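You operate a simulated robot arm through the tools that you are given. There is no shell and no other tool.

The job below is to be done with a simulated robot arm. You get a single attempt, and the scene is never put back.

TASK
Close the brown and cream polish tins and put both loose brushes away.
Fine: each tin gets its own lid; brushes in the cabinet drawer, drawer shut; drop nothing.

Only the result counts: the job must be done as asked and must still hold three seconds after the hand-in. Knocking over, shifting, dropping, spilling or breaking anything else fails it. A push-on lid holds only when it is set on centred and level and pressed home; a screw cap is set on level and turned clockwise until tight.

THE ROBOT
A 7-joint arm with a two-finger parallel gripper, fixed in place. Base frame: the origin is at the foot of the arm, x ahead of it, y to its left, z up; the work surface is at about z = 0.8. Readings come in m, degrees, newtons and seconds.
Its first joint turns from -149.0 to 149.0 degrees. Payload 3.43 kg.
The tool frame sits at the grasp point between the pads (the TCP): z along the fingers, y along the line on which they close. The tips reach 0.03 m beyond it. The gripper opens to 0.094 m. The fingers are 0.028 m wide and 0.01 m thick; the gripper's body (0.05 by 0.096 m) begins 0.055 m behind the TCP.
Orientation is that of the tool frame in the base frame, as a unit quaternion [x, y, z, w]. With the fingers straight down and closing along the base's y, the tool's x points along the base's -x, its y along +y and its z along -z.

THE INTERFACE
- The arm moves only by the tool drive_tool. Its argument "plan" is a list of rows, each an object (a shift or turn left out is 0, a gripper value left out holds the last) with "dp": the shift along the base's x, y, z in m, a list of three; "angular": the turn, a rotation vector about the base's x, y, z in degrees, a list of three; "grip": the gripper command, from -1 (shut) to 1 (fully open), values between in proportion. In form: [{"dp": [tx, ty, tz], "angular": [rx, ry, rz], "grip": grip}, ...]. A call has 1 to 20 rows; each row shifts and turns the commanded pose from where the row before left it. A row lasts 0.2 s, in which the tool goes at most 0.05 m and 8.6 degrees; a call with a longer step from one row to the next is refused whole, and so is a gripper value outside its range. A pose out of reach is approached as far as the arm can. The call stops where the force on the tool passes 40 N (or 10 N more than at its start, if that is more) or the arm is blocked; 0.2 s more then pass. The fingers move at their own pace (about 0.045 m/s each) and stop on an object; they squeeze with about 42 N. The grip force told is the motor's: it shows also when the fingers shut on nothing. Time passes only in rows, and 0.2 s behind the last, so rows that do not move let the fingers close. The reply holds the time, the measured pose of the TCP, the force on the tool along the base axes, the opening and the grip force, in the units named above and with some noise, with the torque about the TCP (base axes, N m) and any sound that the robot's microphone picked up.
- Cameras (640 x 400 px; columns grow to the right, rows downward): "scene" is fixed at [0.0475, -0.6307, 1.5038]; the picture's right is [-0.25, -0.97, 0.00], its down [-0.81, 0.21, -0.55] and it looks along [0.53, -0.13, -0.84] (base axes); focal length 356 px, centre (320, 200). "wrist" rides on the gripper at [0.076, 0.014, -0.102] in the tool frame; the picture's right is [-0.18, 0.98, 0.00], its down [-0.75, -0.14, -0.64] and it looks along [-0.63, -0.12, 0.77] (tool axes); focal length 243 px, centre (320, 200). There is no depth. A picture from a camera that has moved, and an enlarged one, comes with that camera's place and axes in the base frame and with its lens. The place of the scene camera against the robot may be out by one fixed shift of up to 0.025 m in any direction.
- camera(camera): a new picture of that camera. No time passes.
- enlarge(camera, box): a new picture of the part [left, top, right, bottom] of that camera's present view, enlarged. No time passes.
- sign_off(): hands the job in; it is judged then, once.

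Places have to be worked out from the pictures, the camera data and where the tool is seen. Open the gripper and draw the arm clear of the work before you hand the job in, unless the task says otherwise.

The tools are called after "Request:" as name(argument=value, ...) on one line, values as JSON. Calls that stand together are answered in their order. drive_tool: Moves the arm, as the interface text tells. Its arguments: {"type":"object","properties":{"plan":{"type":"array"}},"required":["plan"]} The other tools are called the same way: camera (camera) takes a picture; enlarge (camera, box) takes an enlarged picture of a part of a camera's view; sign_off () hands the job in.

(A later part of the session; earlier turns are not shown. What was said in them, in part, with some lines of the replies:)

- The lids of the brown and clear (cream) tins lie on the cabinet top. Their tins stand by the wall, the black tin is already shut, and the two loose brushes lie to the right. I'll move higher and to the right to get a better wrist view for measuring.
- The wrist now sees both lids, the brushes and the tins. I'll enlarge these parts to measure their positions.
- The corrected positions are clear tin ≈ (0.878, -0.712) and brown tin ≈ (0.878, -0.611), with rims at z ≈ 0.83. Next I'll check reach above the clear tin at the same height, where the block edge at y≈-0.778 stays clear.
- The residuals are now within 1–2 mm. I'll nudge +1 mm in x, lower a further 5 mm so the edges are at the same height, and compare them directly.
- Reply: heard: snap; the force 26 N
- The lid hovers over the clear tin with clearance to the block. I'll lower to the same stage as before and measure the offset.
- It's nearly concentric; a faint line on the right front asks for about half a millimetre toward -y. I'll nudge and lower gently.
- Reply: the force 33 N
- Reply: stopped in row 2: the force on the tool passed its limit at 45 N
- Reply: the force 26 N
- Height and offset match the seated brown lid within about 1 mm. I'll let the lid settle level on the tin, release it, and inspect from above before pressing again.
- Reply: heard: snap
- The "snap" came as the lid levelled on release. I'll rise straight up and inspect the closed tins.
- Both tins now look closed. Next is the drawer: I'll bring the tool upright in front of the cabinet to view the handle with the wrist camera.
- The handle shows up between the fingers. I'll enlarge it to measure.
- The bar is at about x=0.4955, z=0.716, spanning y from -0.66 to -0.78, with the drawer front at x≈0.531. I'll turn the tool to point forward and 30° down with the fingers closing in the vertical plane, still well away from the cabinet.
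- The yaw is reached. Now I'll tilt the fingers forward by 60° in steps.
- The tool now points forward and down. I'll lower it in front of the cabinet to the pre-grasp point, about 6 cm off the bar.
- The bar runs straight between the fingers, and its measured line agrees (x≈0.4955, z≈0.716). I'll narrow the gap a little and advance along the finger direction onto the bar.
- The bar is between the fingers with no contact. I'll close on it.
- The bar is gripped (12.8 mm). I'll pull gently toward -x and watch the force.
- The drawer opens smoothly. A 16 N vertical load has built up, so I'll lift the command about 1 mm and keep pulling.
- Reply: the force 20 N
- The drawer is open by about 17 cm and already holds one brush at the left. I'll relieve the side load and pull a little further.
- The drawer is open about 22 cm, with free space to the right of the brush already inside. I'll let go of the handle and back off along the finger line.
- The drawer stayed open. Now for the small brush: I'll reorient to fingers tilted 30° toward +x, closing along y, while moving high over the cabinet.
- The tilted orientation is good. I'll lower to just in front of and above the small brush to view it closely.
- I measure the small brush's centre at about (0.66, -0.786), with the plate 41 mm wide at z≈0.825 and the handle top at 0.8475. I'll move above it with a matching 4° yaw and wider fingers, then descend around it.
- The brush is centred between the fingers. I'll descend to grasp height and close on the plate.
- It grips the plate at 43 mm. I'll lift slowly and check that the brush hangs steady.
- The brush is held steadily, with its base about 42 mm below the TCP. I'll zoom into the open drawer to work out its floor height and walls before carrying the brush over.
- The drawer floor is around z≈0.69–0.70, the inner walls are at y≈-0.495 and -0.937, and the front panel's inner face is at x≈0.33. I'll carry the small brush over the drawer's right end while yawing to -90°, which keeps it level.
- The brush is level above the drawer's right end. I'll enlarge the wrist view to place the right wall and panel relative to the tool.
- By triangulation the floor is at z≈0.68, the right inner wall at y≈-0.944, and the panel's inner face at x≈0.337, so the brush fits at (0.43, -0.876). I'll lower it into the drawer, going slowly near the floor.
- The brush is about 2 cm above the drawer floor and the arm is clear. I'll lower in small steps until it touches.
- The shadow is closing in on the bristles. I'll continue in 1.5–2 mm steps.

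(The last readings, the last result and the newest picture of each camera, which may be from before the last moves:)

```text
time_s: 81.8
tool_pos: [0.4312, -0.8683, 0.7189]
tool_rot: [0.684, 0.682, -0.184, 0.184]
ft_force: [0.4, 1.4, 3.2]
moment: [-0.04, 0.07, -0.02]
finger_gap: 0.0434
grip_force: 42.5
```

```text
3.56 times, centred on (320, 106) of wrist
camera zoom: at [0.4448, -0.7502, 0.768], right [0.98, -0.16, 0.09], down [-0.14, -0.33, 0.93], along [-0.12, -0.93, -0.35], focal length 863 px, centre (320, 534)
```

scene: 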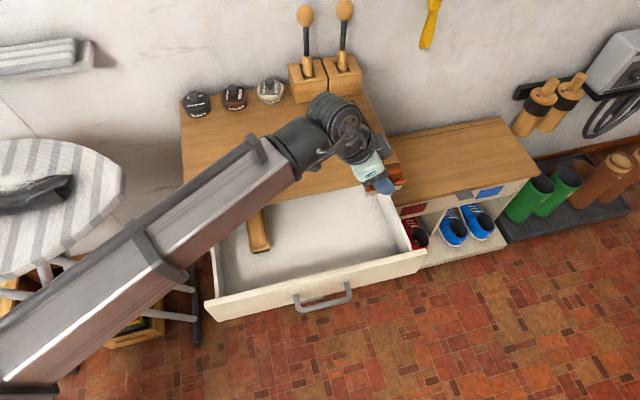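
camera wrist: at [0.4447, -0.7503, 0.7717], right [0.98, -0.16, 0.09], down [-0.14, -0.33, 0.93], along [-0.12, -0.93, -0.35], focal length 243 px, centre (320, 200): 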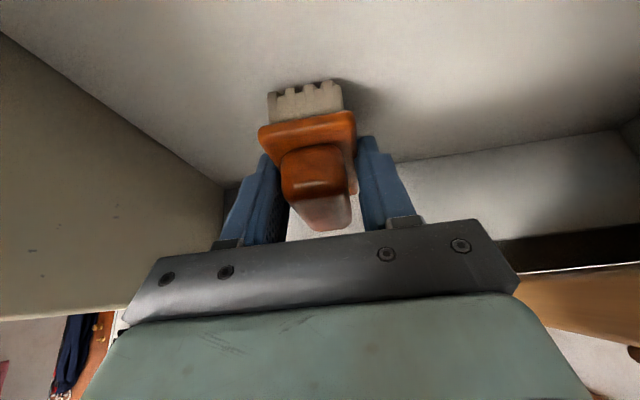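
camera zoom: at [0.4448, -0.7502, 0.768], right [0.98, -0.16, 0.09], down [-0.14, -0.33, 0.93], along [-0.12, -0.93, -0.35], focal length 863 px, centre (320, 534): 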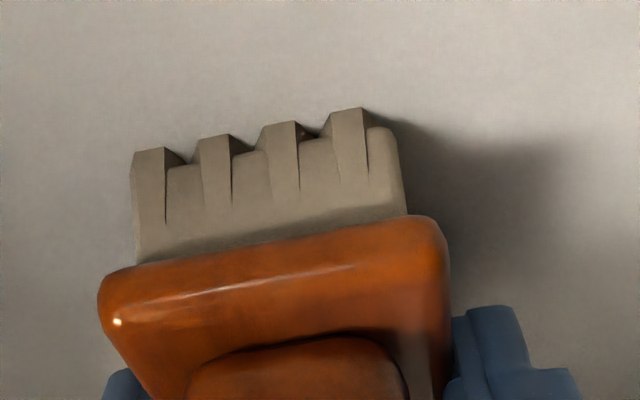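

There's contact at about 5 N, so the brush is on the drawer floor. I'll open the fingers slowly and rise straight out.

Request:
drive_tool(plan=[{"grip": -0.05}, {"grip": 0.1}, {"grip": 0.2}, {"grip": 0.2}, {"dp": [0, 0, 0.01]}, {"dp": [0, 0, 0.03]}, {"dp": [0, 0, 0.04]}, {"dp": [0, 0, 0.045]}, {"dp": [0, 0, 0.045]}, {"dp": [0, 0, 0.045]}, {}])

Request:
camera(camera="wrist")

Request:
enlarge(camera="scene", box=[190, 140, 450, 330])

```text
time_s: 84.2
tool_pos: [0.4314, -0.8712, 0.9331]
tool_rot: [0.683, 0.683, -0.182, 0.183]
ft_force: [0.7, 0.5, 0.3]
moment: [0.04, 0.02, -0.03]
finger_gap: 0.0565
grip_force: 0.0
```

```text
taken
camera wrist: at [0.4466, -0.7544, 0.9832], right [0.98, -0.16, 0.09], down [-0.14, -0.33, 0.93], along [-0.12, -0.93, -0.35], focal length 243 px, centre (320, 200)
```

wrist: 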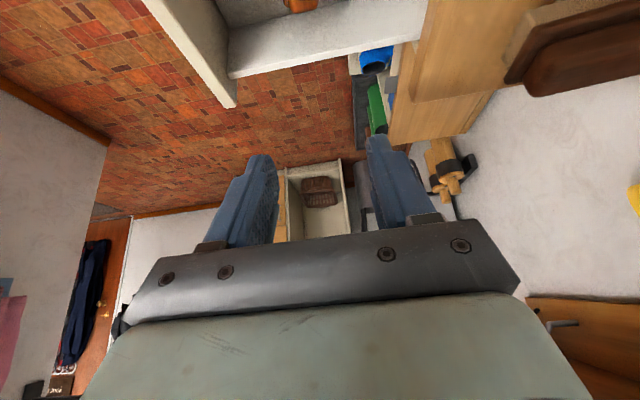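

```text
2.11 times, centred on (320, 235) of scene
camera zoom: at [0.0475, -0.6307, 1.5038], right [-0.25, -0.97, 0.0], down [-0.81, 0.21, -0.55], along [0.53, -0.13, -0.84], focal length 748 px, centre (320, 126)
```

zoom: 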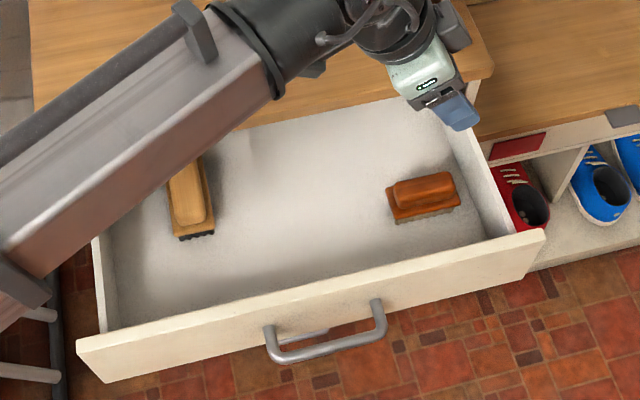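

The small brush sits in the drawer. Next is the big brush, along x with its centre near (0.68, -0.917). It's far out, so I'll use a larger tilt with yaw -30° and let the brush rotate into the fingers when gripped; first I'll go above it.

Request:
drive_tool(plan=[{"dp": [0.01, 0, 0.02], "angular": [0, 0, 7.5], "grip": 0.6}, {"dp": [0.025, -0.005, 0.01], "angular": [0, 0, 7.5], "grip": 0.95}, {"dp": [0.03, -0.006, 0], "angular": [0, 0, 7.5]}, {"dp": [0.03, -0.006, 0], "angular": [0, 0, 7.5]}, {"dp": [0.03, -0.006, 0], "angular": [0, 0, 7.5]}, {"dp": [0.03, -0.006, 0], "angular": [0, 0, 7.5]}, {"dp": [0.03, -0.006, 0], "angular": [0, 0, 7.5]}, {"dp": [0.03, -0.005, 0], "angular": [0, 0, 7.5]}, {"dp": [0, -0.004, 0], "angular": [-4, -6.93, 0]}, {}, {}])

Request:
camera(camera="wrist")

Request:
camera(camera="scene")

```text
time_s: 86.6
tool_pos: [0.6445, -0.9115, 0.963]
tool_rot: [0.246, 0.913, -0.085, 0.315]
ft_force: [0.3, -0.1, -0.4]
moment: [-0.01, 0.03, -0.02]
finger_gap: 0.0914
grip_force: 0.1
```

```text
taken
camera wrist: at [0.5458, -0.8373, 0.997], right [0.62, 0.78, 0.11], down [0.1, -0.22, 0.97], along [0.78, -0.59, -0.21], focal length 243 px, centre (320, 200)
```

wrist: 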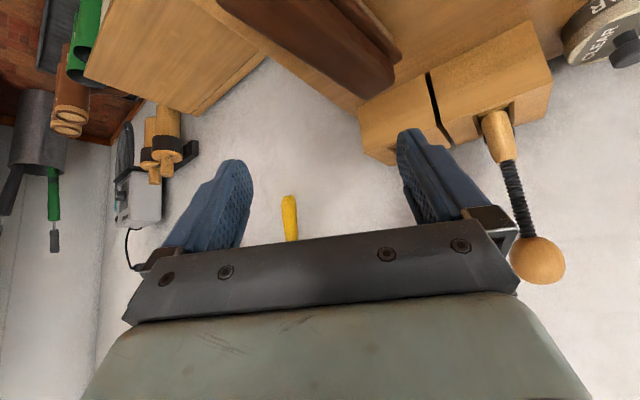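

```text
taken
```

scene: 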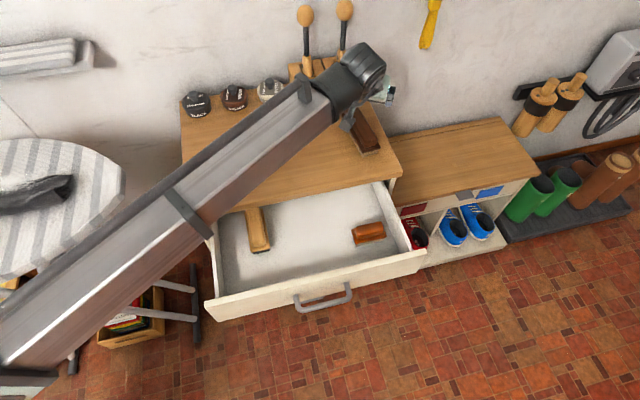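

The pose is reached at 38° tilt. I'll lower partway and check the brush position between the fingers.

Request:
drive_tool(plan=[{"dp": [0, 0, -0.03]}, {"dp": [0, 0, -0.03]}, {}, {}])

Request:
camera(camera="wrist")

Request:
enlarge(camera="scene", box=[300, 50, 420, 180])

```text
time_s: 87.6
tool_pos: [0.6446, -0.9101, 0.9024]
tool_rot: [0.246, 0.913, -0.085, 0.315]
ft_force: [-0.5, -1.1, 0.3]
moment: [-0.01, -0.05, 0.02]
finger_gap: 0.0916
grip_force: 0.0
```

```text
taken
camera wrist: at [0.544, -0.8366, 0.9355], right [0.62, 0.78, 0.11], down [0.1, -0.22, 0.97], along [0.78, -0.59, -0.21], focal length 243 px, centre (320, 200)
```

wrist: 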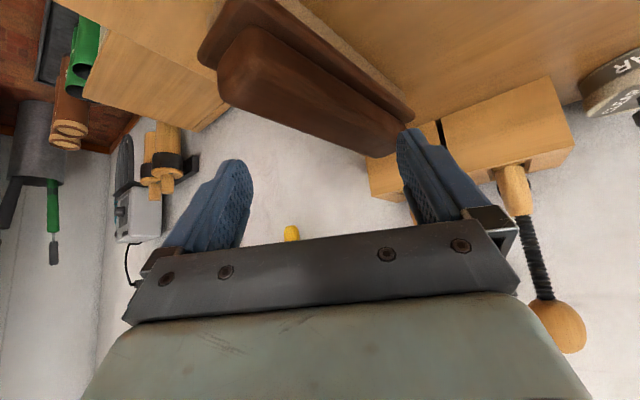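

```text
3.08 times, centred on (360, 115) of scene
camera zoom: at [0.0475, -0.6307, 1.5038], right [-0.25, -0.97, 0.0], down [-0.81, 0.21, -0.55], along [0.53, -0.13, -0.84], focal length 1094 px, centre (197, 462)
```

zoom: 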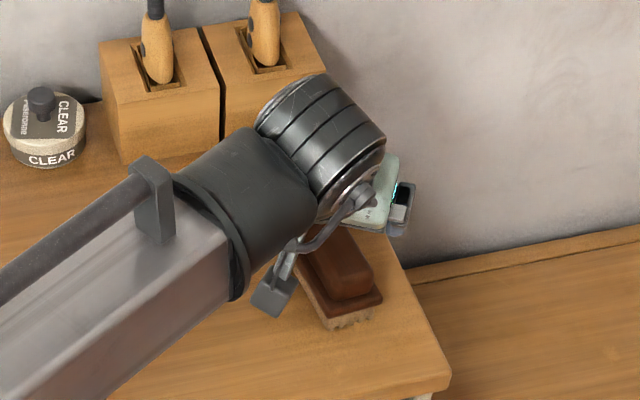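

I'll zoom in on the brush here to refine its pose.

Request:
enlarge(camera="wrist", box=[180, 0, 440, 162])

```text
2.46 times, centred on (310, 81) of wrist
camera zoom: at [0.544, -0.8366, 0.9355], right [0.62, 0.78, 0.11], down [0.1, -0.22, 0.97], along [0.78, -0.59, -0.21], focal length 597 px, centre (345, 493)
```

zoom: 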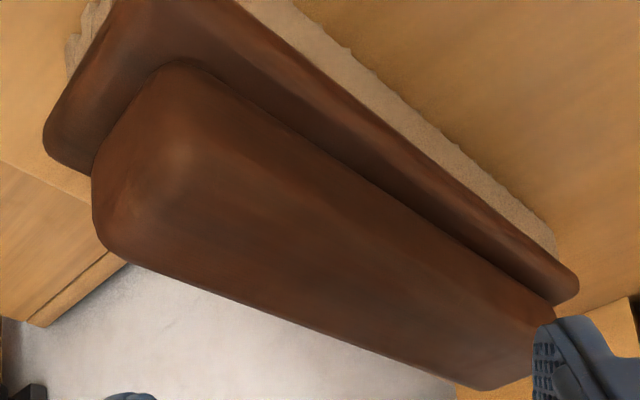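

The brush axis passes through the planned grip point, slightly short of its centre, with about 6–7 mm clearance per finger. I'll descend to just above the grasp height and verify.

Request:
drive_tool(plan=[{"dp": [0.001, 0.0005, -0.02]}, {"dp": [0, 0, -0.015]}, {"dp": [0, 0, -0.005]}, {}])

Request:
camera(camera="wrist")

Request:
enlarge(camera="scene", box=[320, 70, 416, 160])

```text
time_s: 88.6
tool_pos: [0.6456, -0.9111, 0.8627]
tool_rot: [0.246, 0.912, -0.085, 0.316]
ft_force: [0.5, 1.0, 0.0]
moment: [0.03, -0.04, 0.0]
finger_gap: 0.0917
grip_force: 0.1
```

```text
taken
camera wrist: at [0.5461, -0.8369, 0.8957], right [0.62, 0.78, 0.11], down [0.1, -0.22, 0.97], along [0.78, -0.59, -0.21], focal length 243 px, centre (320, 200)
```

wrist: 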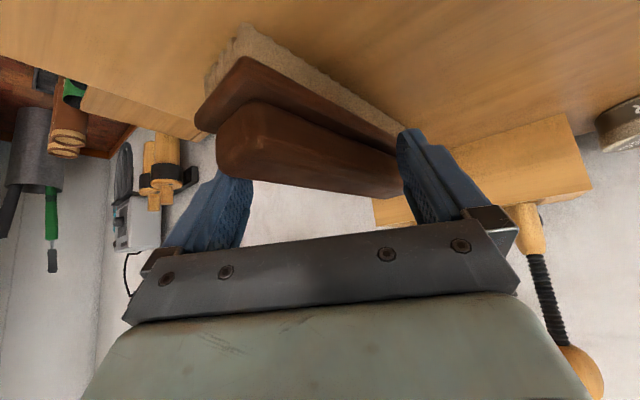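

```text
4.44 times, centred on (368, 115) of scene
camera zoom: at [0.0475, -0.6307, 1.5038], right [-0.25, -0.97, 0.0], down [-0.81, 0.21, -0.55], along [0.53, -0.13, -0.84], focal length 1580 px, centre (107, 578)
```

zoom: 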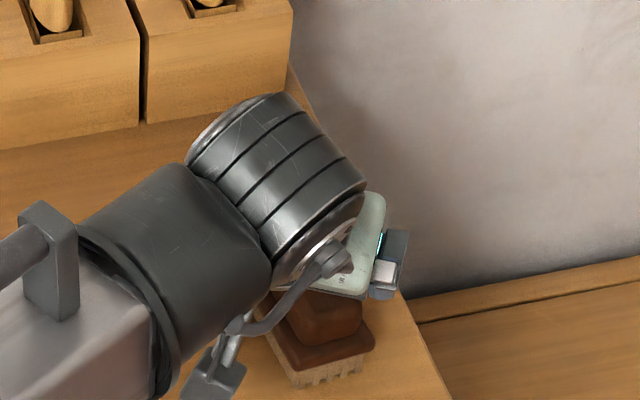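

I'll zoom once more to confirm finger clearance on both sides.

Request:
enlarge(camera="wrist", box=[180, 10, 440, 172])

Request:
enlarge(camera="wrist", box=[340, 80, 460, 220])

```text
2.46 times, centred on (310, 91) of wrist
camera zoom: at [0.5461, -0.8369, 0.8957], right [0.62, 0.78, 0.11], down [0.1, -0.22, 0.97], along [0.78, -0.59, -0.21], focal length 597 px, centre (345, 468)
```

zoom: 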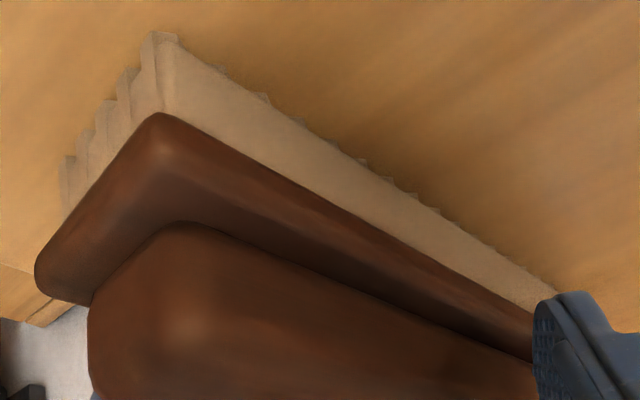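

```text
2.86 times, centred on (400, 150) of wrist
camera zoom: at [0.5461, -0.8369, 0.8957], right [0.62, 0.78, 0.11], down [0.1, -0.22, 0.97], along [0.78, -0.59, -0.21], focal length 693 px, centre (91, 343)
```

zoom: 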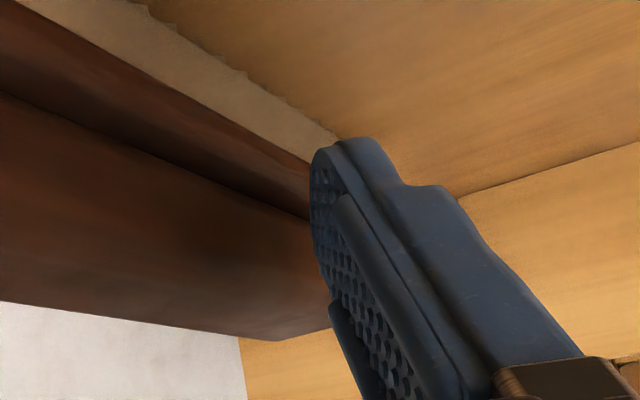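

The brush axis lines up with the grip point within a millimetre, leaving about 6 mm clearance each side. I'll descend the last 2 cm and close slowly.

Request:
drive_tool(plan=[{"dp": [0, 0, -0.008]}, {"dp": [0, 0, -0.007]}, {"dp": [0, 0, -0.0055]}, {}])

Request:
camera(camera="wrist")

```text
time_s: 89.6
tool_pos: [0.647, -0.9108, 0.8411]
tool_rot: [0.246, 0.913, -0.083, 0.314]
ft_force: [0.0, 0.4, -0.5]
moment: [0.02, 0.0, -0.01]
finger_gap: 0.0917
grip_force: 0.1
```

```text
taken
camera wrist: at [0.547, -0.8373, 0.875], right [0.62, 0.78, 0.11], down [0.1, -0.22, 0.97], along [0.78, -0.59, -0.22], focal length 243 px, centre (320, 200)
```

wrist: 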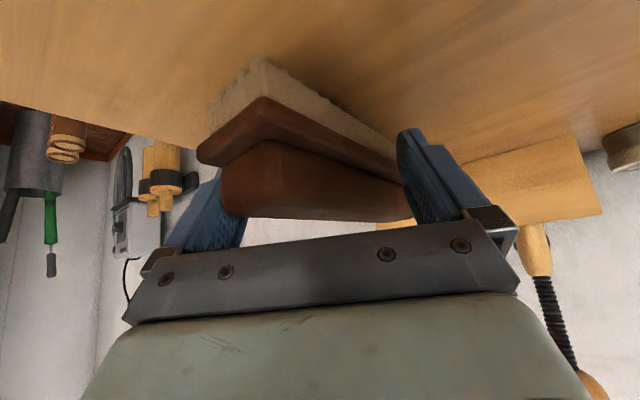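

There's no contact. I'll close gradually so the brush turns into line with the pads.

Request:
drive_tool(plan=[{"grip": 0.8}, {"grip": 0.65}, {"grip": 0.5}, {"grip": 0.35}, {"grip": 0.2}, {"grip": 0.05}, {"grip": -0.2}, {"grip": -0.6}, {"grip": -1}, {"grip": -1}, {}])

Request:
camera(camera="wrist")

Request:
enlarge(camera="scene", box=[320, 70, 416, 160])

```text
time_s: 92.0
tool_pos: [0.6455, -0.9106, 0.8424]
tool_rot: [0.247, 0.913, -0.085, 0.315]
ft_force: [-0.4, -0.1, -0.2]
moment: [0.0, -0.01, 0.03]
finger_gap: 0.0514
grip_force: 41.9
```

```text
taken
camera wrist: at [0.547, -0.8375, 0.8752], right [0.62, 0.78, 0.11], down [0.1, -0.22, 0.97], along [0.78, -0.59, -0.21], focal length 243 px, centre (320, 200)
```

wrist: 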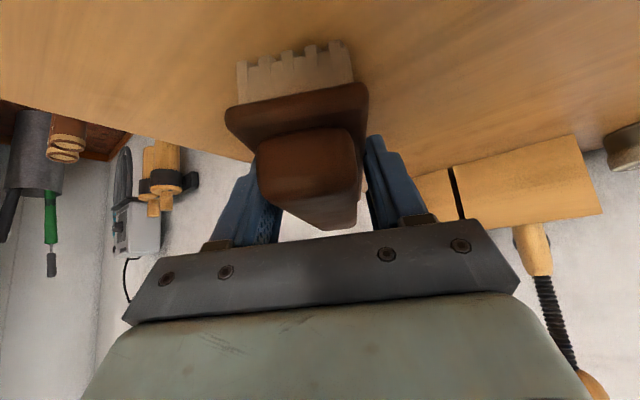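

```text
4.44 times, centred on (368, 115) of scene
camera zoom: at [0.0475, -0.6307, 1.5038], right [-0.25, -0.97, 0.0], down [-0.81, 0.21, -0.55], along [0.53, -0.13, -0.84], focal length 1580 px, centre (107, 578)
```

zoom: 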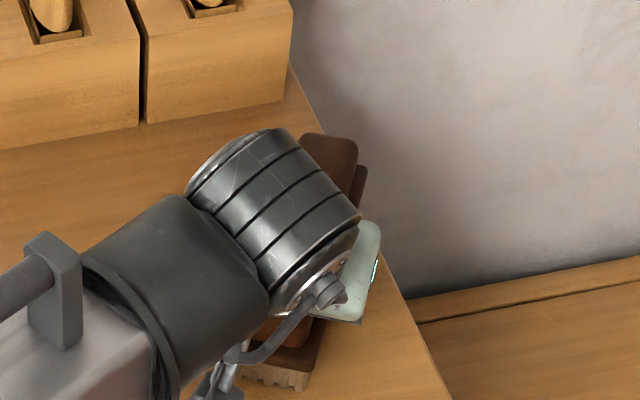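

The brush swung into line and is gripped at 51 mm. I'll lift slowly and check it.

Request:
drive_tool(plan=[{"dp": [0, 0, 0.008]}, {"dp": [0, 0, 0.015]}, {"dp": [0, 0, 0.03]}, {"dp": [0, 0, 0.03]}, {}])

Request:
camera(camera="wrist")

Request:
enlarge(camera="scene", box=[300, 40, 440, 180])

```text
time_s: 93.2
tool_pos: [0.6438, -0.9101, 0.9235]
tool_rot: [0.246, 0.913, -0.085, 0.315]
ft_force: [0.1, -0.3, -0.5]
moment: [0.03, 0.0, 0.02]
finger_gap: 0.0513
grip_force: 42.1
```

```text
taken
camera wrist: at [0.545, -0.837, 0.9587], right [0.62, 0.78, 0.11], down [0.1, -0.22, 0.97], along [0.78, -0.59, -0.21], focal length 243 px, centre (320, 200)
```

wrist: 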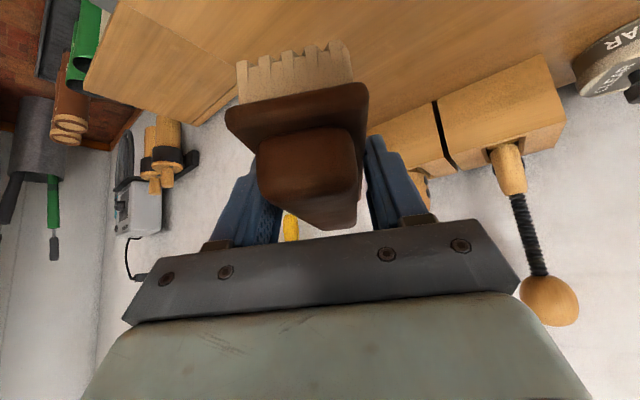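

```text
2.86 times, centred on (370, 110) of scene
camera zoom: at [0.0475, -0.6307, 1.5038], right [-0.25, -0.97, 0.0], down [-0.81, 0.21, -0.55], along [0.53, -0.13, -0.84], focal length 1016 px, centre (177, 457)
```

zoom: 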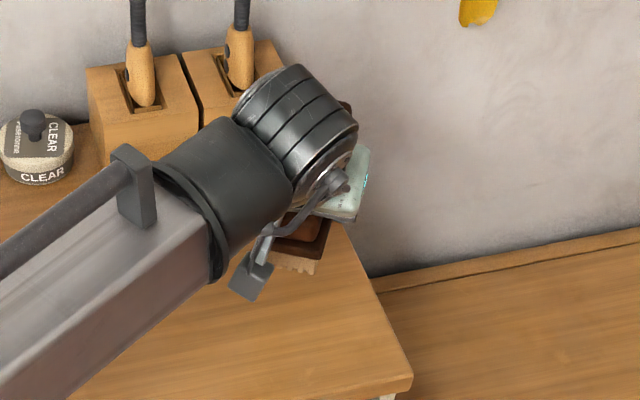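

The brush is held level. I'll carry it over the free part of the drawer while yawing to -90°, aiming for TCP (0.40, -0.695) so it lies between the two other brushes.

Request:
drive_tool(plan=[{"dp": [-0.01, 0.005, 0.03]}, {"dp": [-0.0292, 0.0262, 0.002], "angular": [0, 0, -7.5]}, {"dp": [-0.0292, 0.0262, 0.002], "angular": [0, 0, -7.5]}, {"dp": [-0.0292, 0.0262, 0.002], "angular": [0, 0, -7.5]}, {"dp": [-0.0292, 0.0262, 0], "angular": [0, 0, -7.5]}, {"dp": [-0.0292, 0.0262, 0], "angular": [0, 0, -7.5]}, {"dp": [-0.0292, 0.0262, 0], "angular": [0, 0, -7.5]}, {"dp": [-0.0292, 0.0262, 0], "angular": [0, 0, -7.5]}, {"dp": [-0.0292, 0.0266, 0], "angular": [0, 0, -7.4]}, {}, {}])

Request:
camera(camera="wrist")

Request:
camera(camera="scene")

```text
time_s: 95.6
tool_pos: [0.4017, -0.6957, 0.9592]
tool_rot: [0.669, 0.668, -0.23, 0.23]
ft_force: [0.8, 0.0, -1.3]
moment: [0.04, -0.02, -0.03]
finger_gap: 0.0512
grip_force: 42.1
```

```text
taken
camera wrist: at [0.4175, -0.5721, 0.9932], right [0.98, -0.15, 0.11], down [-0.14, -0.2, 0.97], along [-0.12, -0.97, -0.21], focal length 243 px, centre (320, 200)
```

wrist: 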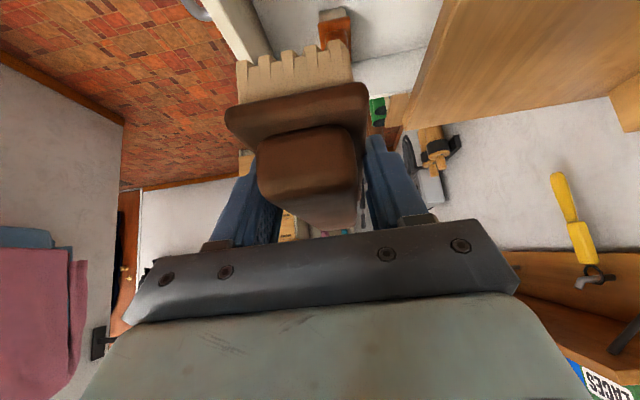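

```text
taken
```

scene: 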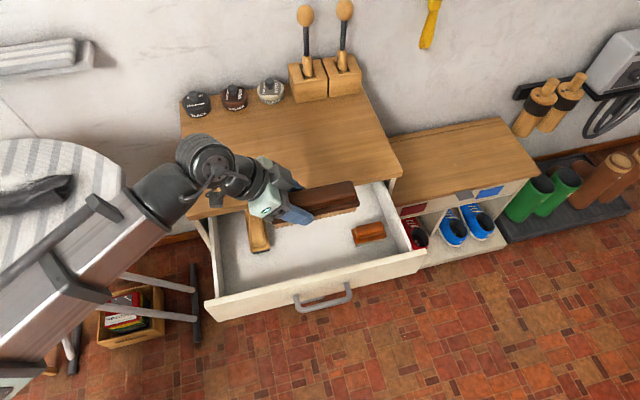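

The brush is aligned along y over the free gap, with about 2 cm to spare at each end. I'll lower it most of the way and check clearances.

Request:
drive_tool(plan=[{"dp": [-0.004, -0.002, -0.03]}, {"dp": [0, 0, -0.04]}, {"dp": [0, 0, -0.04]}, {"dp": [0, 0, -0.04]}, {"dp": [0, 0, -0.03]}, {}, {}])

Request:
camera(camera="wrist")

Request:
enlarge(camera="scene", box=[190, 150, 430, 320])

```text
time_s: 97.2
tool_pos: [0.3969, -0.6981, 0.7813]
tool_rot: [0.669, 0.668, -0.231, 0.231]
ft_force: [0.4, 0.1, -0.9]
moment: [0.05, -0.01, 0.0]
finger_gap: 0.0515
grip_force: 41.8
```

```text
taken
camera wrist: at [0.4122, -0.5756, 0.8152], right [0.98, -0.15, 0.11], down [-0.14, -0.2, 0.97], along [-0.12, -0.97, -0.21], focal length 243 px, centre (320, 200)
```

wrist: 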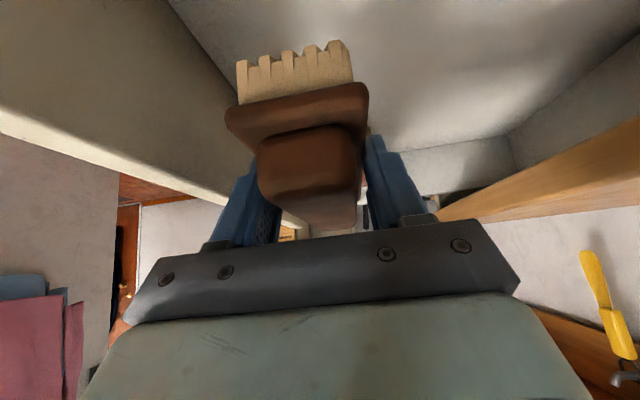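

```text
2.35 times, centred on (310, 235) of scene
camera zoom: at [0.0475, -0.6307, 1.5038], right [-0.25, -0.97, 0.0], down [-0.81, 0.21, -0.55], along [0.53, -0.13, -0.84], focal length 836 px, centre (344, 118)
```

zoom: 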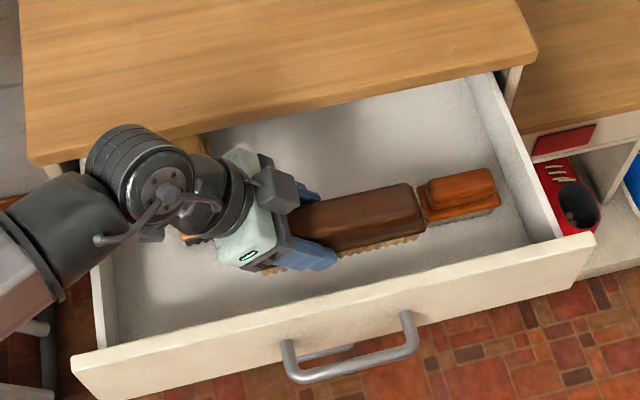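

The big brush's far end looks close to the small brush, so I'll zoom in and check that gap before going lower.

Request:
enlarge(camera="scene", box=[310, 205, 390, 265])

Request:
enlarge(camera="scene", box=[230, 190, 330, 265])

```text
6.67 times, centred on (350, 235) of scene
camera zoom: at [0.0475, -0.6307, 1.5038], right [-0.25, -0.97, 0.0], down [-0.81, 0.21, -0.55], along [0.53, -0.13, -0.84], focal length 2370 px, centre (120, -33)
```

zoom: 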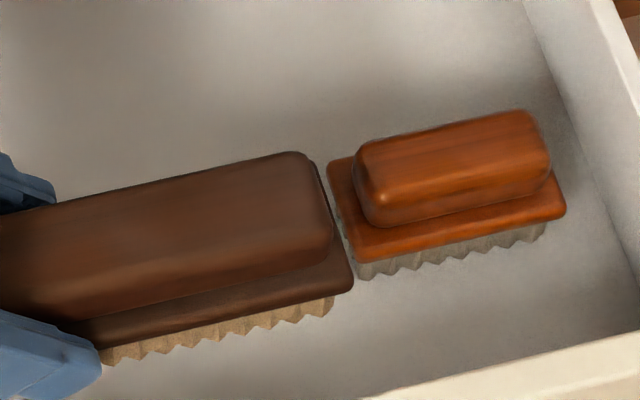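

```text
5.33 times, centred on (280, 228) of scene
camera zoom: at [0.0475, -0.6307, 1.5038], right [-0.25, -0.97, 0.0], down [-0.81, 0.21, -0.55], along [0.53, -0.13, -0.84], focal length 1896 px, centre (533, 53)
```

zoom: 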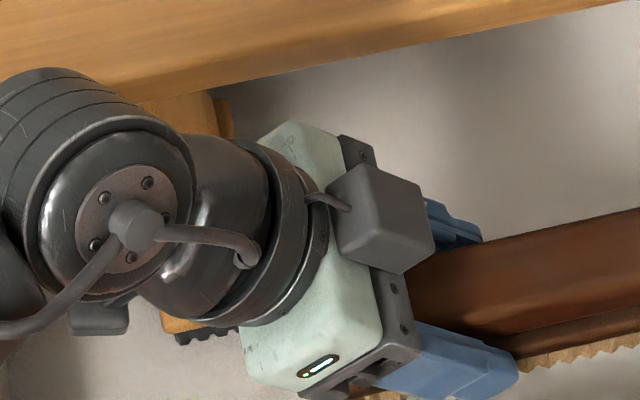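

The gaps come out at about 16 mm to the small brush and 24 mm to the other one, so I'll shift 3 mm in +y and keep lowering carefully.

Request:
drive_tool(plan=[{"dp": [0, 0.003, -0.02]}, {"dp": [0, 0, -0.018]}, {"dp": [0, 0, -0.01]}, {}])

Request:
camera(camera="wrist")

Request:
enlarge(camera="scene", box=[210, 180, 390, 300])

```text
time_s: 98.2
tool_pos: [0.3979, -0.6957, 0.7313]
tool_rot: [0.668, 0.668, -0.231, 0.231]
ft_force: [0.8, -0.7, -0.8]
moment: [0.06, -0.01, 0.0]
finger_gap: 0.0515
grip_force: 41.7
```

```text
taken
camera wrist: at [0.4125, -0.5724, 0.7649], right [0.98, -0.15, 0.11], down [-0.14, -0.2, 0.97], along [-0.12, -0.97, -0.21], focal length 243 px, centre (320, 200)
```

wrist: 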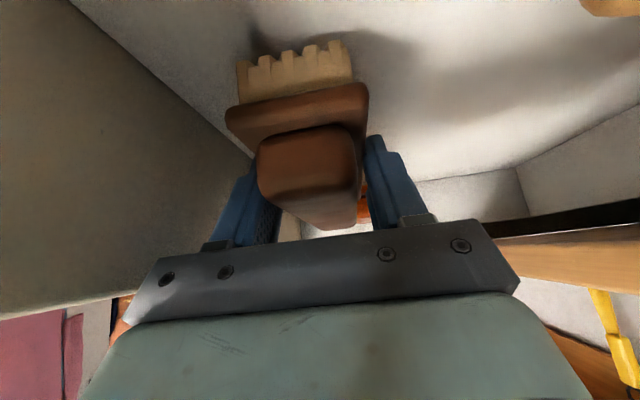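

```text
3.33 times, centred on (300, 240) of scene
camera zoom: at [0.0475, -0.6307, 1.5038], right [-0.25, -0.97, 0.0], down [-0.81, 0.21, -0.55], along [0.53, -0.13, -0.84], focal length 1185 px, centre (387, 67)
```

zoom: 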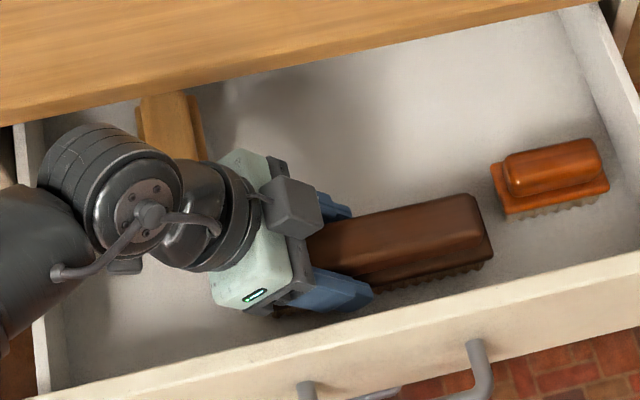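

Clearances look good and nothing is touching. I'll go down the last centimetre in small steps until contact.

Request:
drive_tool(plan=[{"dp": [0, 0, -0.006]}, {"dp": [0, 0, -0.003]}, {"dp": [0, 0, -0.0015]}])

```text
time_s: 99.0
tool_pos: [0.3975, -0.6948, 0.7216]
tool_rot: [0.668, 0.669, -0.23, 0.231]
ft_force: [0.7, 0.8, -1.3]
moment: [0.03, 0.0, 0.0]
finger_gap: 0.0512
grip_force: 42.0
```

Request:
drive_tool(plan=[{"dp": [0, 0, -0.0012]}, {"dp": [0, 0, -0.0012]}, {"dp": [0, 0, -0.001]}])

```text
time_s: 99.8
tool_pos: [0.3971, -0.6948, 0.7197]
tool_rot: [0.669, 0.668, -0.231, 0.23]
ft_force: [0.8, 0.1, -0.7]
moment: [0.04, -0.01, 0.05]
finger_gap: 0.0514
grip_force: 42.0
```

Request:
drive_tool(plan=[{"dp": [0, 0, -0.001]}, {"dp": [0, 0, -0.001]}, {}])

Request:
enlarge(camera="wrist", box=[210, 20, 390, 132])

```text
time_s: 100.6
tool_pos: [0.3982, -0.695, 0.7183]
tool_rot: [0.668, 0.668, -0.232, 0.232]
ft_force: [1.0, -1.7, 26.1]
moment: [0.77, 0.19, -0.05]
finger_gap: 0.0515
grip_force: 42.0
```

```text
3.56 times, centred on (300, 76) of wrist
camera zoom: at [0.412, -0.5722, 0.7517], right [0.98, -0.14, 0.12], down [-0.14, -0.19, 0.97], along [-0.12, -0.97, -0.21], focal length 863 px, centre (391, 641)
```

zoom: 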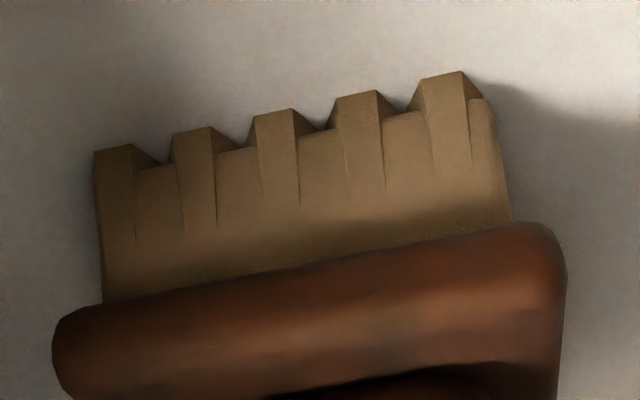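

It's in contact, at 26 N, so I'll back off about 2 mm to a light touch before opening.

Request:
drive_tool(plan=[{"dp": [0, 0, 0.0012]}, {"dp": [0, 0, 0.0006]}, {}])

```text
time_s: 101.4
tool_pos: [0.3985, -0.695, 0.7184]
tool_rot: [0.668, 0.669, -0.231, 0.231]
ft_force: [-1.5, 2.0, 18.0]
moment: [-0.93, 0.17, 0.17]
finger_gap: 0.0514
grip_force: 42.3
```

Request:
drive_tool(plan=[{"dp": [0, 0, 0.0008]}, {"dp": [0, 0, 0.0006]}, {}])

```text
time_s: 102.2
tool_pos: [0.3988, -0.6949, 0.7176]
tool_rot: [0.669, 0.668, -0.231, 0.23]
ft_force: [-0.3, -1.3, 2.6]
moment: [-0.39, 0.05, 0.03]
finger_gap: 0.0516
grip_force: 42.4
```

The force is down to about 3 N, so the brush rests on the floor. I'll open slowly and rise straight out.

Request:
drive_tool(plan=[{"grip": 0.15}, {"grip": 0.25}, {"grip": 0.35}, {"grip": 0.4}, {}, {"dp": [0, 0, 0.01]}, {"dp": [0, 0, 0.03]}, {"dp": [0, 0, 0.04]}, {"dp": [0, 0, 0.045]}, {"dp": [0, 0, 0.045]}, {"dp": [0, 0, 0.045]}, {}])

Request:
camera(camera="wrist")

Request:
enlarge(camera="scene", box=[190, 150, 430, 320])

```text
time_s: 104.8
tool_pos: [0.3985, -0.6933, 0.9353]
tool_rot: [0.669, 0.668, -0.23, 0.23]
ft_force: [0.2, -0.2, 0.1]
moment: [0.02, 0.0, -0.03]
finger_gap: 0.066
grip_force: 0.2
```

```text
taken
camera wrist: at [0.4134, -0.5698, 0.9687], right [0.98, -0.15, 0.11], down [-0.14, -0.2, 0.97], along [-0.12, -0.97, -0.22], focal length 243 px, centre (320, 200)
```

wrist: 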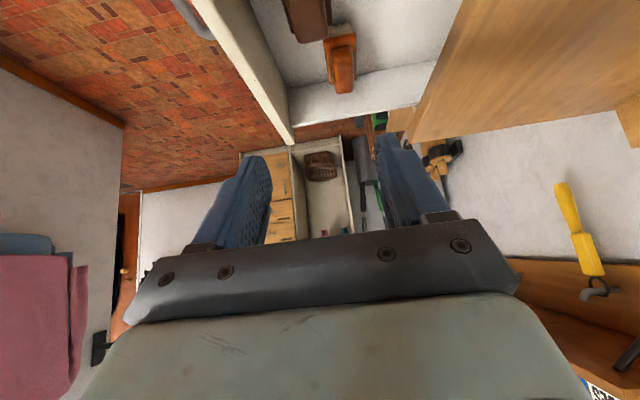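

```text
2.35 times, centred on (310, 235) of scene
camera zoom: at [0.0475, -0.6307, 1.5038], right [-0.25, -0.97, 0.0], down [-0.81, 0.21, -0.55], along [0.53, -0.13, -0.84], focal length 836 px, centre (344, 118)
```

zoom: 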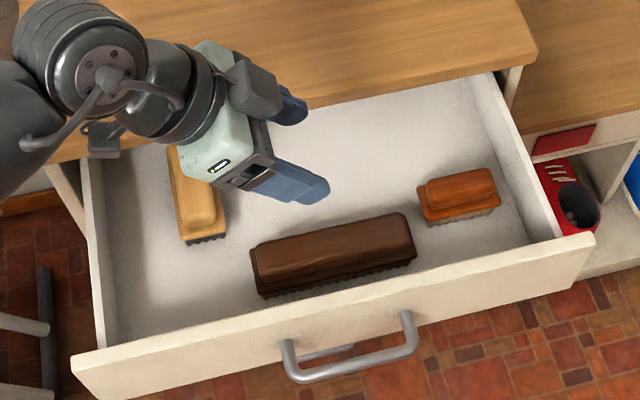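

Both brushes lie flat in the drawer beside the original one. Now I'll go back to the handle: rise, untilt, and point the fingers forward again in front of the drawer.

Request:
drive_tool(plan=[{"dp": [-0.01, -0.004, 0.018], "angular": [7.6, 0, 0], "grip": 0.2}, {"dp": [-0.01, -0.005, 0.018], "angular": [7.6, 0, 0], "grip": -0.2}, {"dp": [-0.01, -0.005, 0.018], "angular": [7.6, 0, 0]}, {"dp": [-0.01, -0.005, 0.018], "angular": [7.6, 0, 0]}, {"dp": [-0.01, -0.005, 0.018], "angular": [7.6, 0, 0]}, {"dp": [-0.021, -0.001, 0], "angular": [0, -8.5, 0]}, {"dp": [-0.021, -0.001, 0], "angular": [0, -8.5, 0]}, {"dp": [-0.021, -0.001, 0], "angular": [0, -8.5, 0]}, {"dp": [-0.021, 0, 0], "angular": [0, -8.5, 0]}, {"dp": [-0.021, 0, 0], "angular": [0, -8.5, 0]}, {"dp": [-0.021, 0, 0], "angular": [0, -8.5, 0]}, {"dp": [-0.021, 0, 0], "angular": [0, -8.5, 0]}, {"angular": [0, -0.5, 0]}, {}, {}])

Request:
camera(camera="wrist")

Request:
camera(camera="scene")

```text
time_s: 108.0
tool_pos: [0.2024, -0.7209, 1.0257]
tool_rot: [0.613, 0.612, 0.353, 0.353]
ft_force: [-0.7, -0.3, 0.0]
moment: [0.0, 0.0, 0.0]
finger_gap: 0.0376
grip_force: 0.1
```

```text
taken
camera wrist: at [0.1198, -0.6455, 1.0882], right [0.49, -0.18, 0.85], down [-0.63, -0.75, 0.2], along [0.6, -0.63, -0.49], focal length 243 px, centre (320, 200)
```

wrist: 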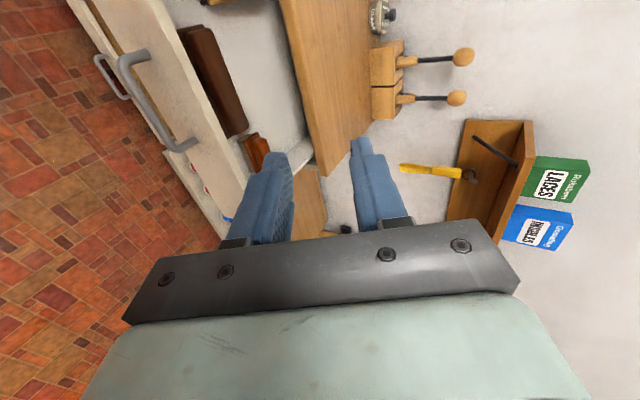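

```text
taken
```

scene: 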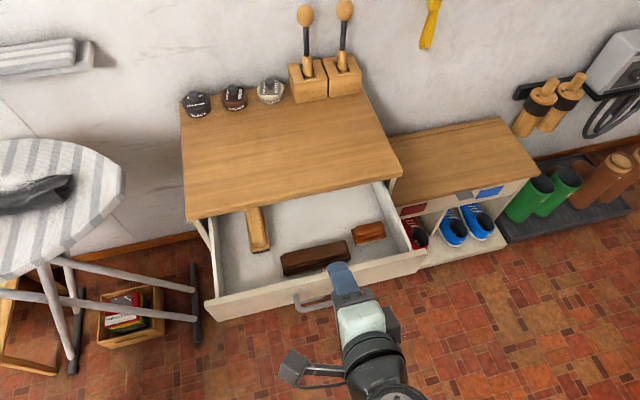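

The drawer and its contents haven't moved. I'll retrace the earlier path down to the handle and advance onto the bar.

Request:
drive_tool(plan=[{"dp": [-0.001, 0, -0.0445], "grip": -0.3}, {"dp": [-0.001, 0, -0.0445]}, {"dp": [0, 0, -0.0445]}, {"dp": [0, 0, -0.0445]}, {"dp": [0, 0, -0.0445]}, {"dp": [0, 0, -0.0445]}, {"dp": [0.02, 0, -0.0115]}, {}])

Request:
camera(camera="wrist")

```text
time_s: 109.8
tool_pos: [0.219, -0.7211, 0.7451]
tool_rot: [0.612, 0.612, 0.354, 0.354]
ft_force: [0.0, 0.6, 0.2]
moment: [-0.02, -0.05, 0.01]
finger_gap: 0.0331
grip_force: 0.0
```

```text
taken
camera wrist: at [0.1373, -0.6456, 0.8079], right [0.49, -0.18, 0.85], down [-0.63, -0.75, 0.2], along [0.6, -0.63, -0.49], focal length 243 px, centre (320, 200)
```

wrist: 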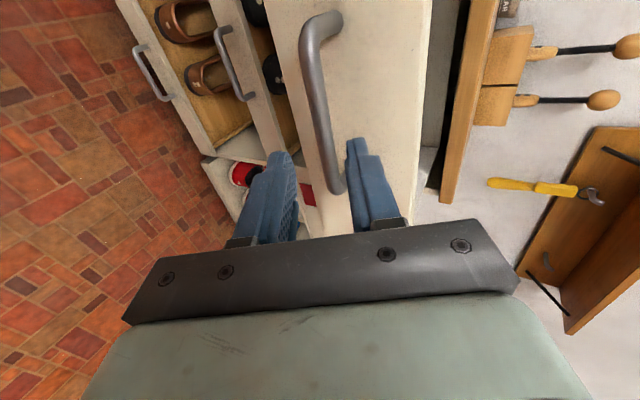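

The bar lines up between the fingers as before. I'll advance and close on it.

Request:
drive_tool(plan=[{"dp": [0.016, 0, -0.008]}, {"dp": [0.016, 0, -0.008]}, {"dp": [0.0135, 0, -0.0075]}, {}, {"grip": -0.7}, {"grip": -1}, {"grip": -1}, {"grip": -1}, {}])

Request:
camera(camera="wrist")

```text
time_s: 111.8
tool_pos: [0.2639, -0.7228, 0.7221]
tool_rot: [0.613, 0.612, 0.353, 0.354]
ft_force: [1.2, -0.5, -1.3]
moment: [-0.79, 0.01, 0.12]
finger_gap: 0.0126
grip_force: 44.9
```

```text
taken
camera wrist: at [0.183, -0.6471, 0.7853], right [0.49, -0.18, 0.85], down [-0.63, -0.75, 0.2], along [0.6, -0.63, -0.49], focal length 243 px, centre (320, 200)
```

wrist: 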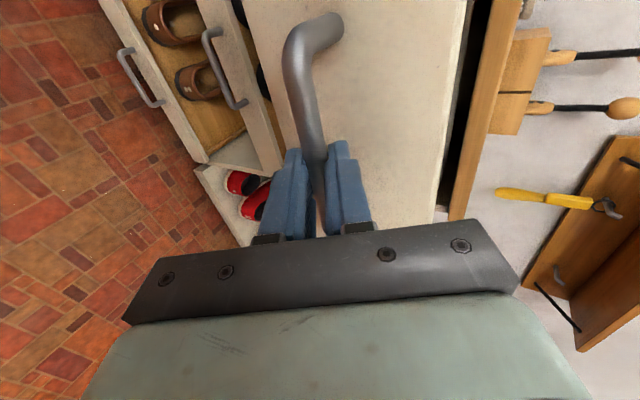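

The handle is gripped. I'll push the drawer in slowly so the brushes don't slide.

Request:
drive_tool(plan=[{"dp": [0.006, 0, 0]}, {"dp": [0.012, 0, 0]}, {"dp": [0.014, 0, 0]}, {"dp": [0.014, 0, 0]}, {"dp": [0.014, 0, 0]}, {"dp": [0.014, 0, 0]}, {"dp": [0.014, 0, 0]}, {"dp": [0.012, 0, 0]}, {}])

Request:
camera(camera="scene")

```text
time_s: 113.8
tool_pos: [0.365, -0.7227, 0.7223]
tool_rot: [0.613, 0.612, 0.353, 0.354]
ft_force: [0.5, -13.7, -16.1]
moment: [-0.91, 0.19, 0.03]
finger_gap: 0.0126
grip_force: 45.1
```

```text
taken
```

scene: 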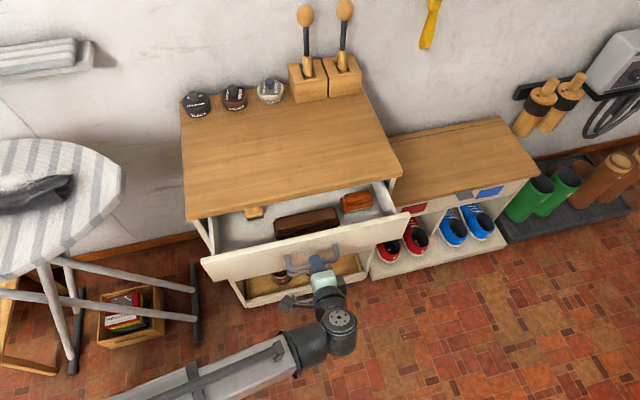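

It's moving in smoothly. I'll relieve the small side loads and continue, slower towards the end.

Request:
drive_tool(plan=[{"dp": [0.006, -0.001, -0.0012]}, {"dp": [0.012, 0, 0]}, {"dp": [0.014, 0, 0]}, {"dp": [0.014, 0, 0]}, {"dp": [0.014, 0, 0]}, {"dp": [0.014, 0, 0]}, {"dp": [0.012, 0, 0]}, {"dp": [0.01, 0, 0]}, {"dp": [0.008, 0, 0]}, {}])

Request:
camera(camera="scene")

```text
time_s: 116.0
tool_pos: [0.4703, -0.7228, 0.7219]
tool_rot: [0.612, 0.613, 0.353, 0.354]
ft_force: [2.3, -1.7, 5.2]
moment: [-1.07, -0.14, -0.51]
finger_gap: 0.0129
grip_force: 45.2
```

```text
taken
```

scene: 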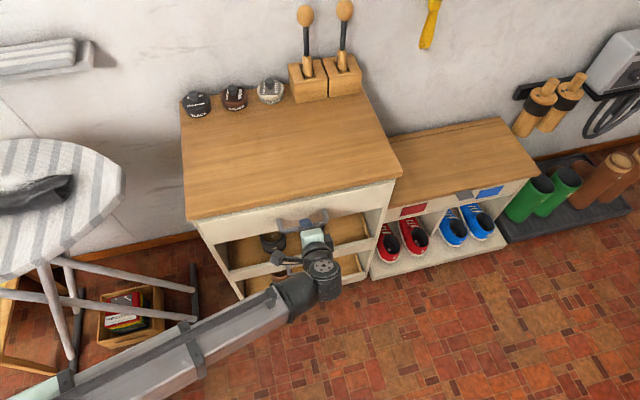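

The drawer is about 1.4 cm from shut, so I'll push gently until it meets its stop.

Request:
drive_tool(plan=[{"dp": [0.005, 0, 0]}, {"dp": [0.004, 0, 0]}, {"dp": [0.003, 0, 0]}, {"dp": [0.002, 0, 0]}, {}])

```text
time_s: 117.2
tool_pos: [0.4816, -0.7228, 0.7219]
tool_rot: [0.613, 0.612, 0.353, 0.354]
ft_force: [-0.1, -8.4, 10.6]
moment: [-0.19, -0.13, 1.07]
finger_gap: 0.0126
grip_force: 45.1
```

Request:
drive_tool(plan=[{"dp": [0.0015, 0, 0]}, {"dp": [0.0015, 0, 0]}, {"dp": [0.001, 0, 0]}, {}])

Request:
enlarge(camera="scene", box=[180, 150, 420, 300])

```text
time_s: 118.2
tool_pos: [0.4823, -0.7232, 0.7213]
tool_rot: [0.614, 0.612, 0.351, 0.353]
ft_force: [-10.7, -0.4, 5.9]
moment: [-0.11, -0.02, 0.8]
finger_gap: 0.0127
grip_force: 44.7
stopped in row 4: the force on the tool passed its limit at 41 N (the readings are from after the stop); the commanded pose is now the measured one
```

```text
2.67 times, centred on (300, 225) of scene
camera zoom: at [0.0475, -0.6307, 1.5038], right [-0.25, -0.97, 0.0], down [-0.81, 0.21, -0.55], along [0.53, -0.13, -0.84], focal length 948 px, centre (373, 133)
```

zoom: 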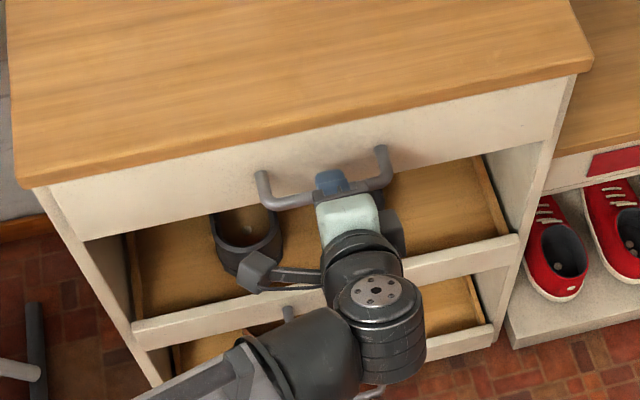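

The drawer has met its stop and looks flush, as it did at the start. I'll release the handle and back off along the finger line.

Request:
drive_tool(plan=[{"grip": -0.6}, {"grip": -0.3}, {"grip": -0.3}, {}, {"dp": [-0.013, 0, 0.0075]}, {"dp": [-0.026, 0, 0.015]}, {"dp": [-0.026, 0, 0.015]}, {"dp": [-0.03, 0, 0.02]}, {}])

Request:
camera(camera="wrist")

Request:
enlarge(camera="scene", box=[180, 150, 420, 300])

```text
time_s: 120.2
tool_pos: [0.3871, -0.7232, 0.7816]
tool_rot: [0.614, 0.612, 0.351, 0.354]
ft_force: [0.3, -0.2, -0.6]
moment: [0.0, 0.02, 0.01]
finger_gap: 0.0328
grip_force: 0.1
```

```text
taken
camera wrist: at [0.3068, -0.6464, 0.8444], right [0.49, -0.18, 0.85], down [-0.63, -0.75, 0.2], along [0.6, -0.63, -0.49], focal length 243 px, centre (320, 200)
```

wrist: 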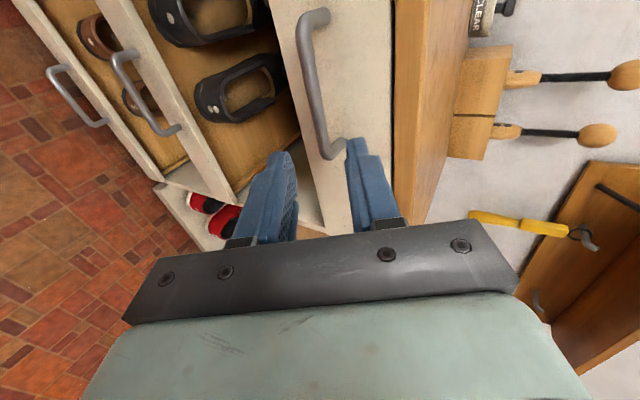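

```text
2.67 times, centred on (300, 225) of scene
camera zoom: at [0.0475, -0.6307, 1.5038], right [-0.25, -0.97, 0.0], down [-0.81, 0.21, -0.55], along [0.53, -0.13, -0.84], focal length 948 px, centre (373, 133)
```

zoom: 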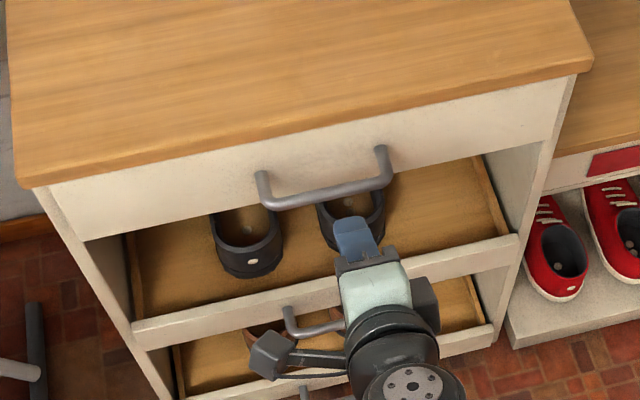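

The front and handle are exactly where they were at the start. I'll draw the arm up and away, open the gripper, and check everything once more.

Request:
drive_tool(plan=[{"dp": [-0.02, 0, 0.04]}, {"dp": [-0.02, 0, 0.045]}, {"dp": [-0.02, 0, 0.045]}, {"dp": [-0.02, 0, 0.045]}, {"dp": [-0.02, 0, 0.045], "grip": 0.5}, {"dp": [-0.01, 0, 0.04], "grip": 1}, {"grip": 1}, {"grip": 1}, {}])

Request:
camera(camera="scene")

Request:
enlarge(camera="scene", box=[176, 70, 304, 150])

Request:
enlarge(camera="scene", box=[240, 70, 304, 110])

```text
time_s: 122.2
tool_pos: [0.2799, -0.7236, 1.0359]
tool_rot: [0.614, 0.612, 0.351, 0.353]
ft_force: [0.9, 0.4, 0.4]
moment: [0.01, -0.01, 0.0]
finger_gap: 0.094
grip_force: 0.0
```

```text
taken
```

scene: 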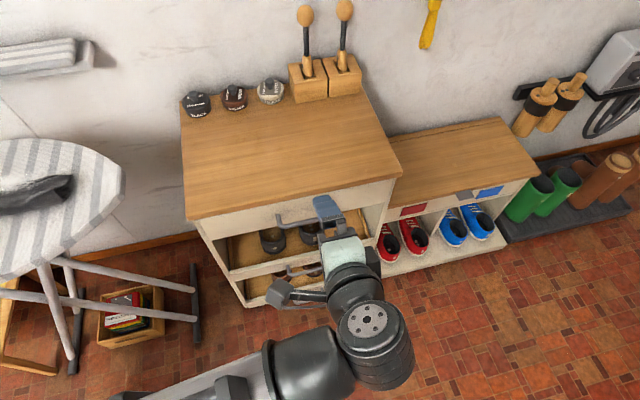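

```text
5.00 times, centred on (240, 110) of scene
camera zoom: at [0.0475, -0.6307, 1.5038], right [-0.25, -0.97, 0.0], down [-0.81, 0.21, -0.55], along [0.53, -0.13, -0.84], focal length 1777 px, centre (720, 650)
```

zoom: 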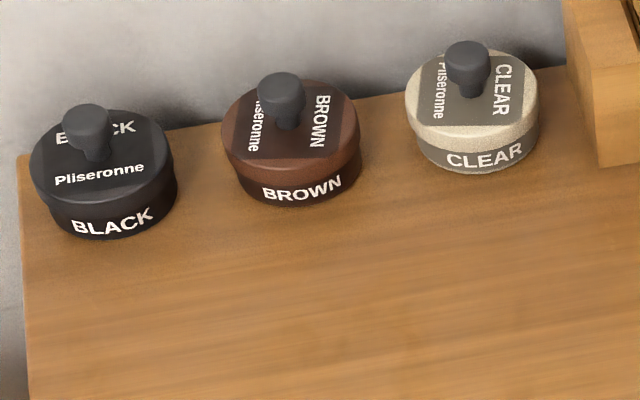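

```text
10.00 times, centred on (272, 90) of scene
camera zoom: at [0.0475, -0.6307, 1.5038], right [-0.25, -0.97, 0.0], down [-0.81, 0.21, -0.55], along [0.53, -0.13, -0.84], focal length 3555 px, centre (800, 1300)
```

zoom: 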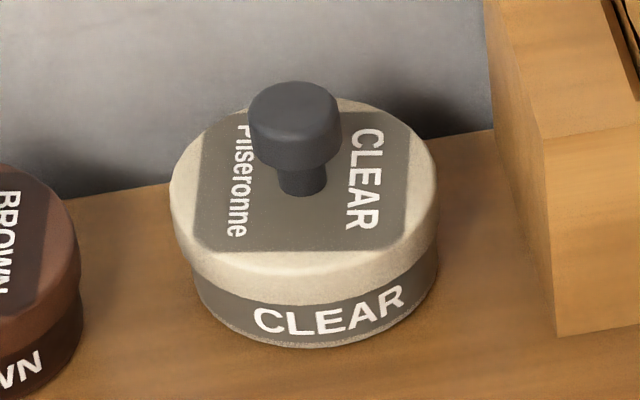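

All three tins look closed and level. I'll take one last look at the drawer front before handing in.

Request:
enlarge(camera="scene", box=[180, 150, 420, 300])

Request:
camera(camera="wrist")

```text
2.67 times, centred on (300, 225) of scene
camera zoom: at [0.0475, -0.6307, 1.5038], right [-0.25, -0.97, 0.0], down [-0.81, 0.21, -0.55], along [0.53, -0.13, -0.84], focal length 948 px, centre (373, 133)
```

zoom: 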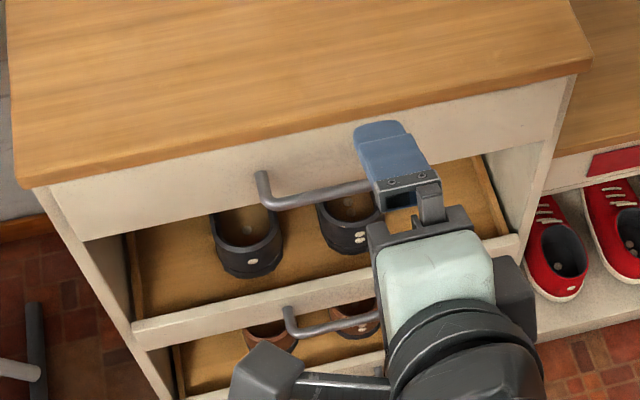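

```text
taken
camera wrist: at [0.1987, -0.6466, 1.0999], right [0.49, -0.18, 0.85], down [-0.63, -0.75, 0.2], along [0.6, -0.63, -0.49], focal length 243 px, centre (320, 200)
```

wrist: 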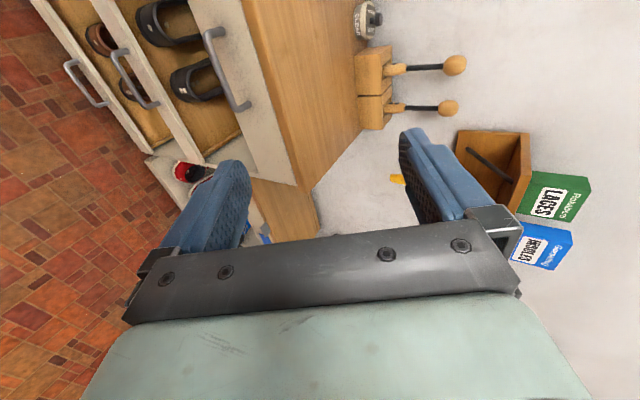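

The drawer is flush, both loose brushes are inside it, and the brown and clear (cream) tins each have their own lid on. The gripper is open and the arm is clear of the work, so I'm handing the job in.

Request:
sign_off()

```text
The job is handed in.
```

I've handed the job in: the brown and cream tins are closed, both loose brushes are in the cabinet drawer, and the drawer is shut. No result has come back yet.

- **Brown tin:** its own lid is on. I heard it snap home while pressing.
- **Cream tin (labelled CLEAR):** its own lid is on and sits level. It didn't snap while I pressed, even at the 45 N where the arm stopped. The snap came as I eased off and let go. I took that as latched and didn't tug the lid to confirm, so this is the less certain of the two.
- **Brushes:** both were lowered until they touched the drawer floor before I let go. They lie next to a brush that was already in there.
- **Drawer:** pushed in until it hit its stop. The front and handle are back where they started.

I saw no sign that anything else had moved, and nothing was dropped. The gripper is open and the arm is clear of the cabinet.
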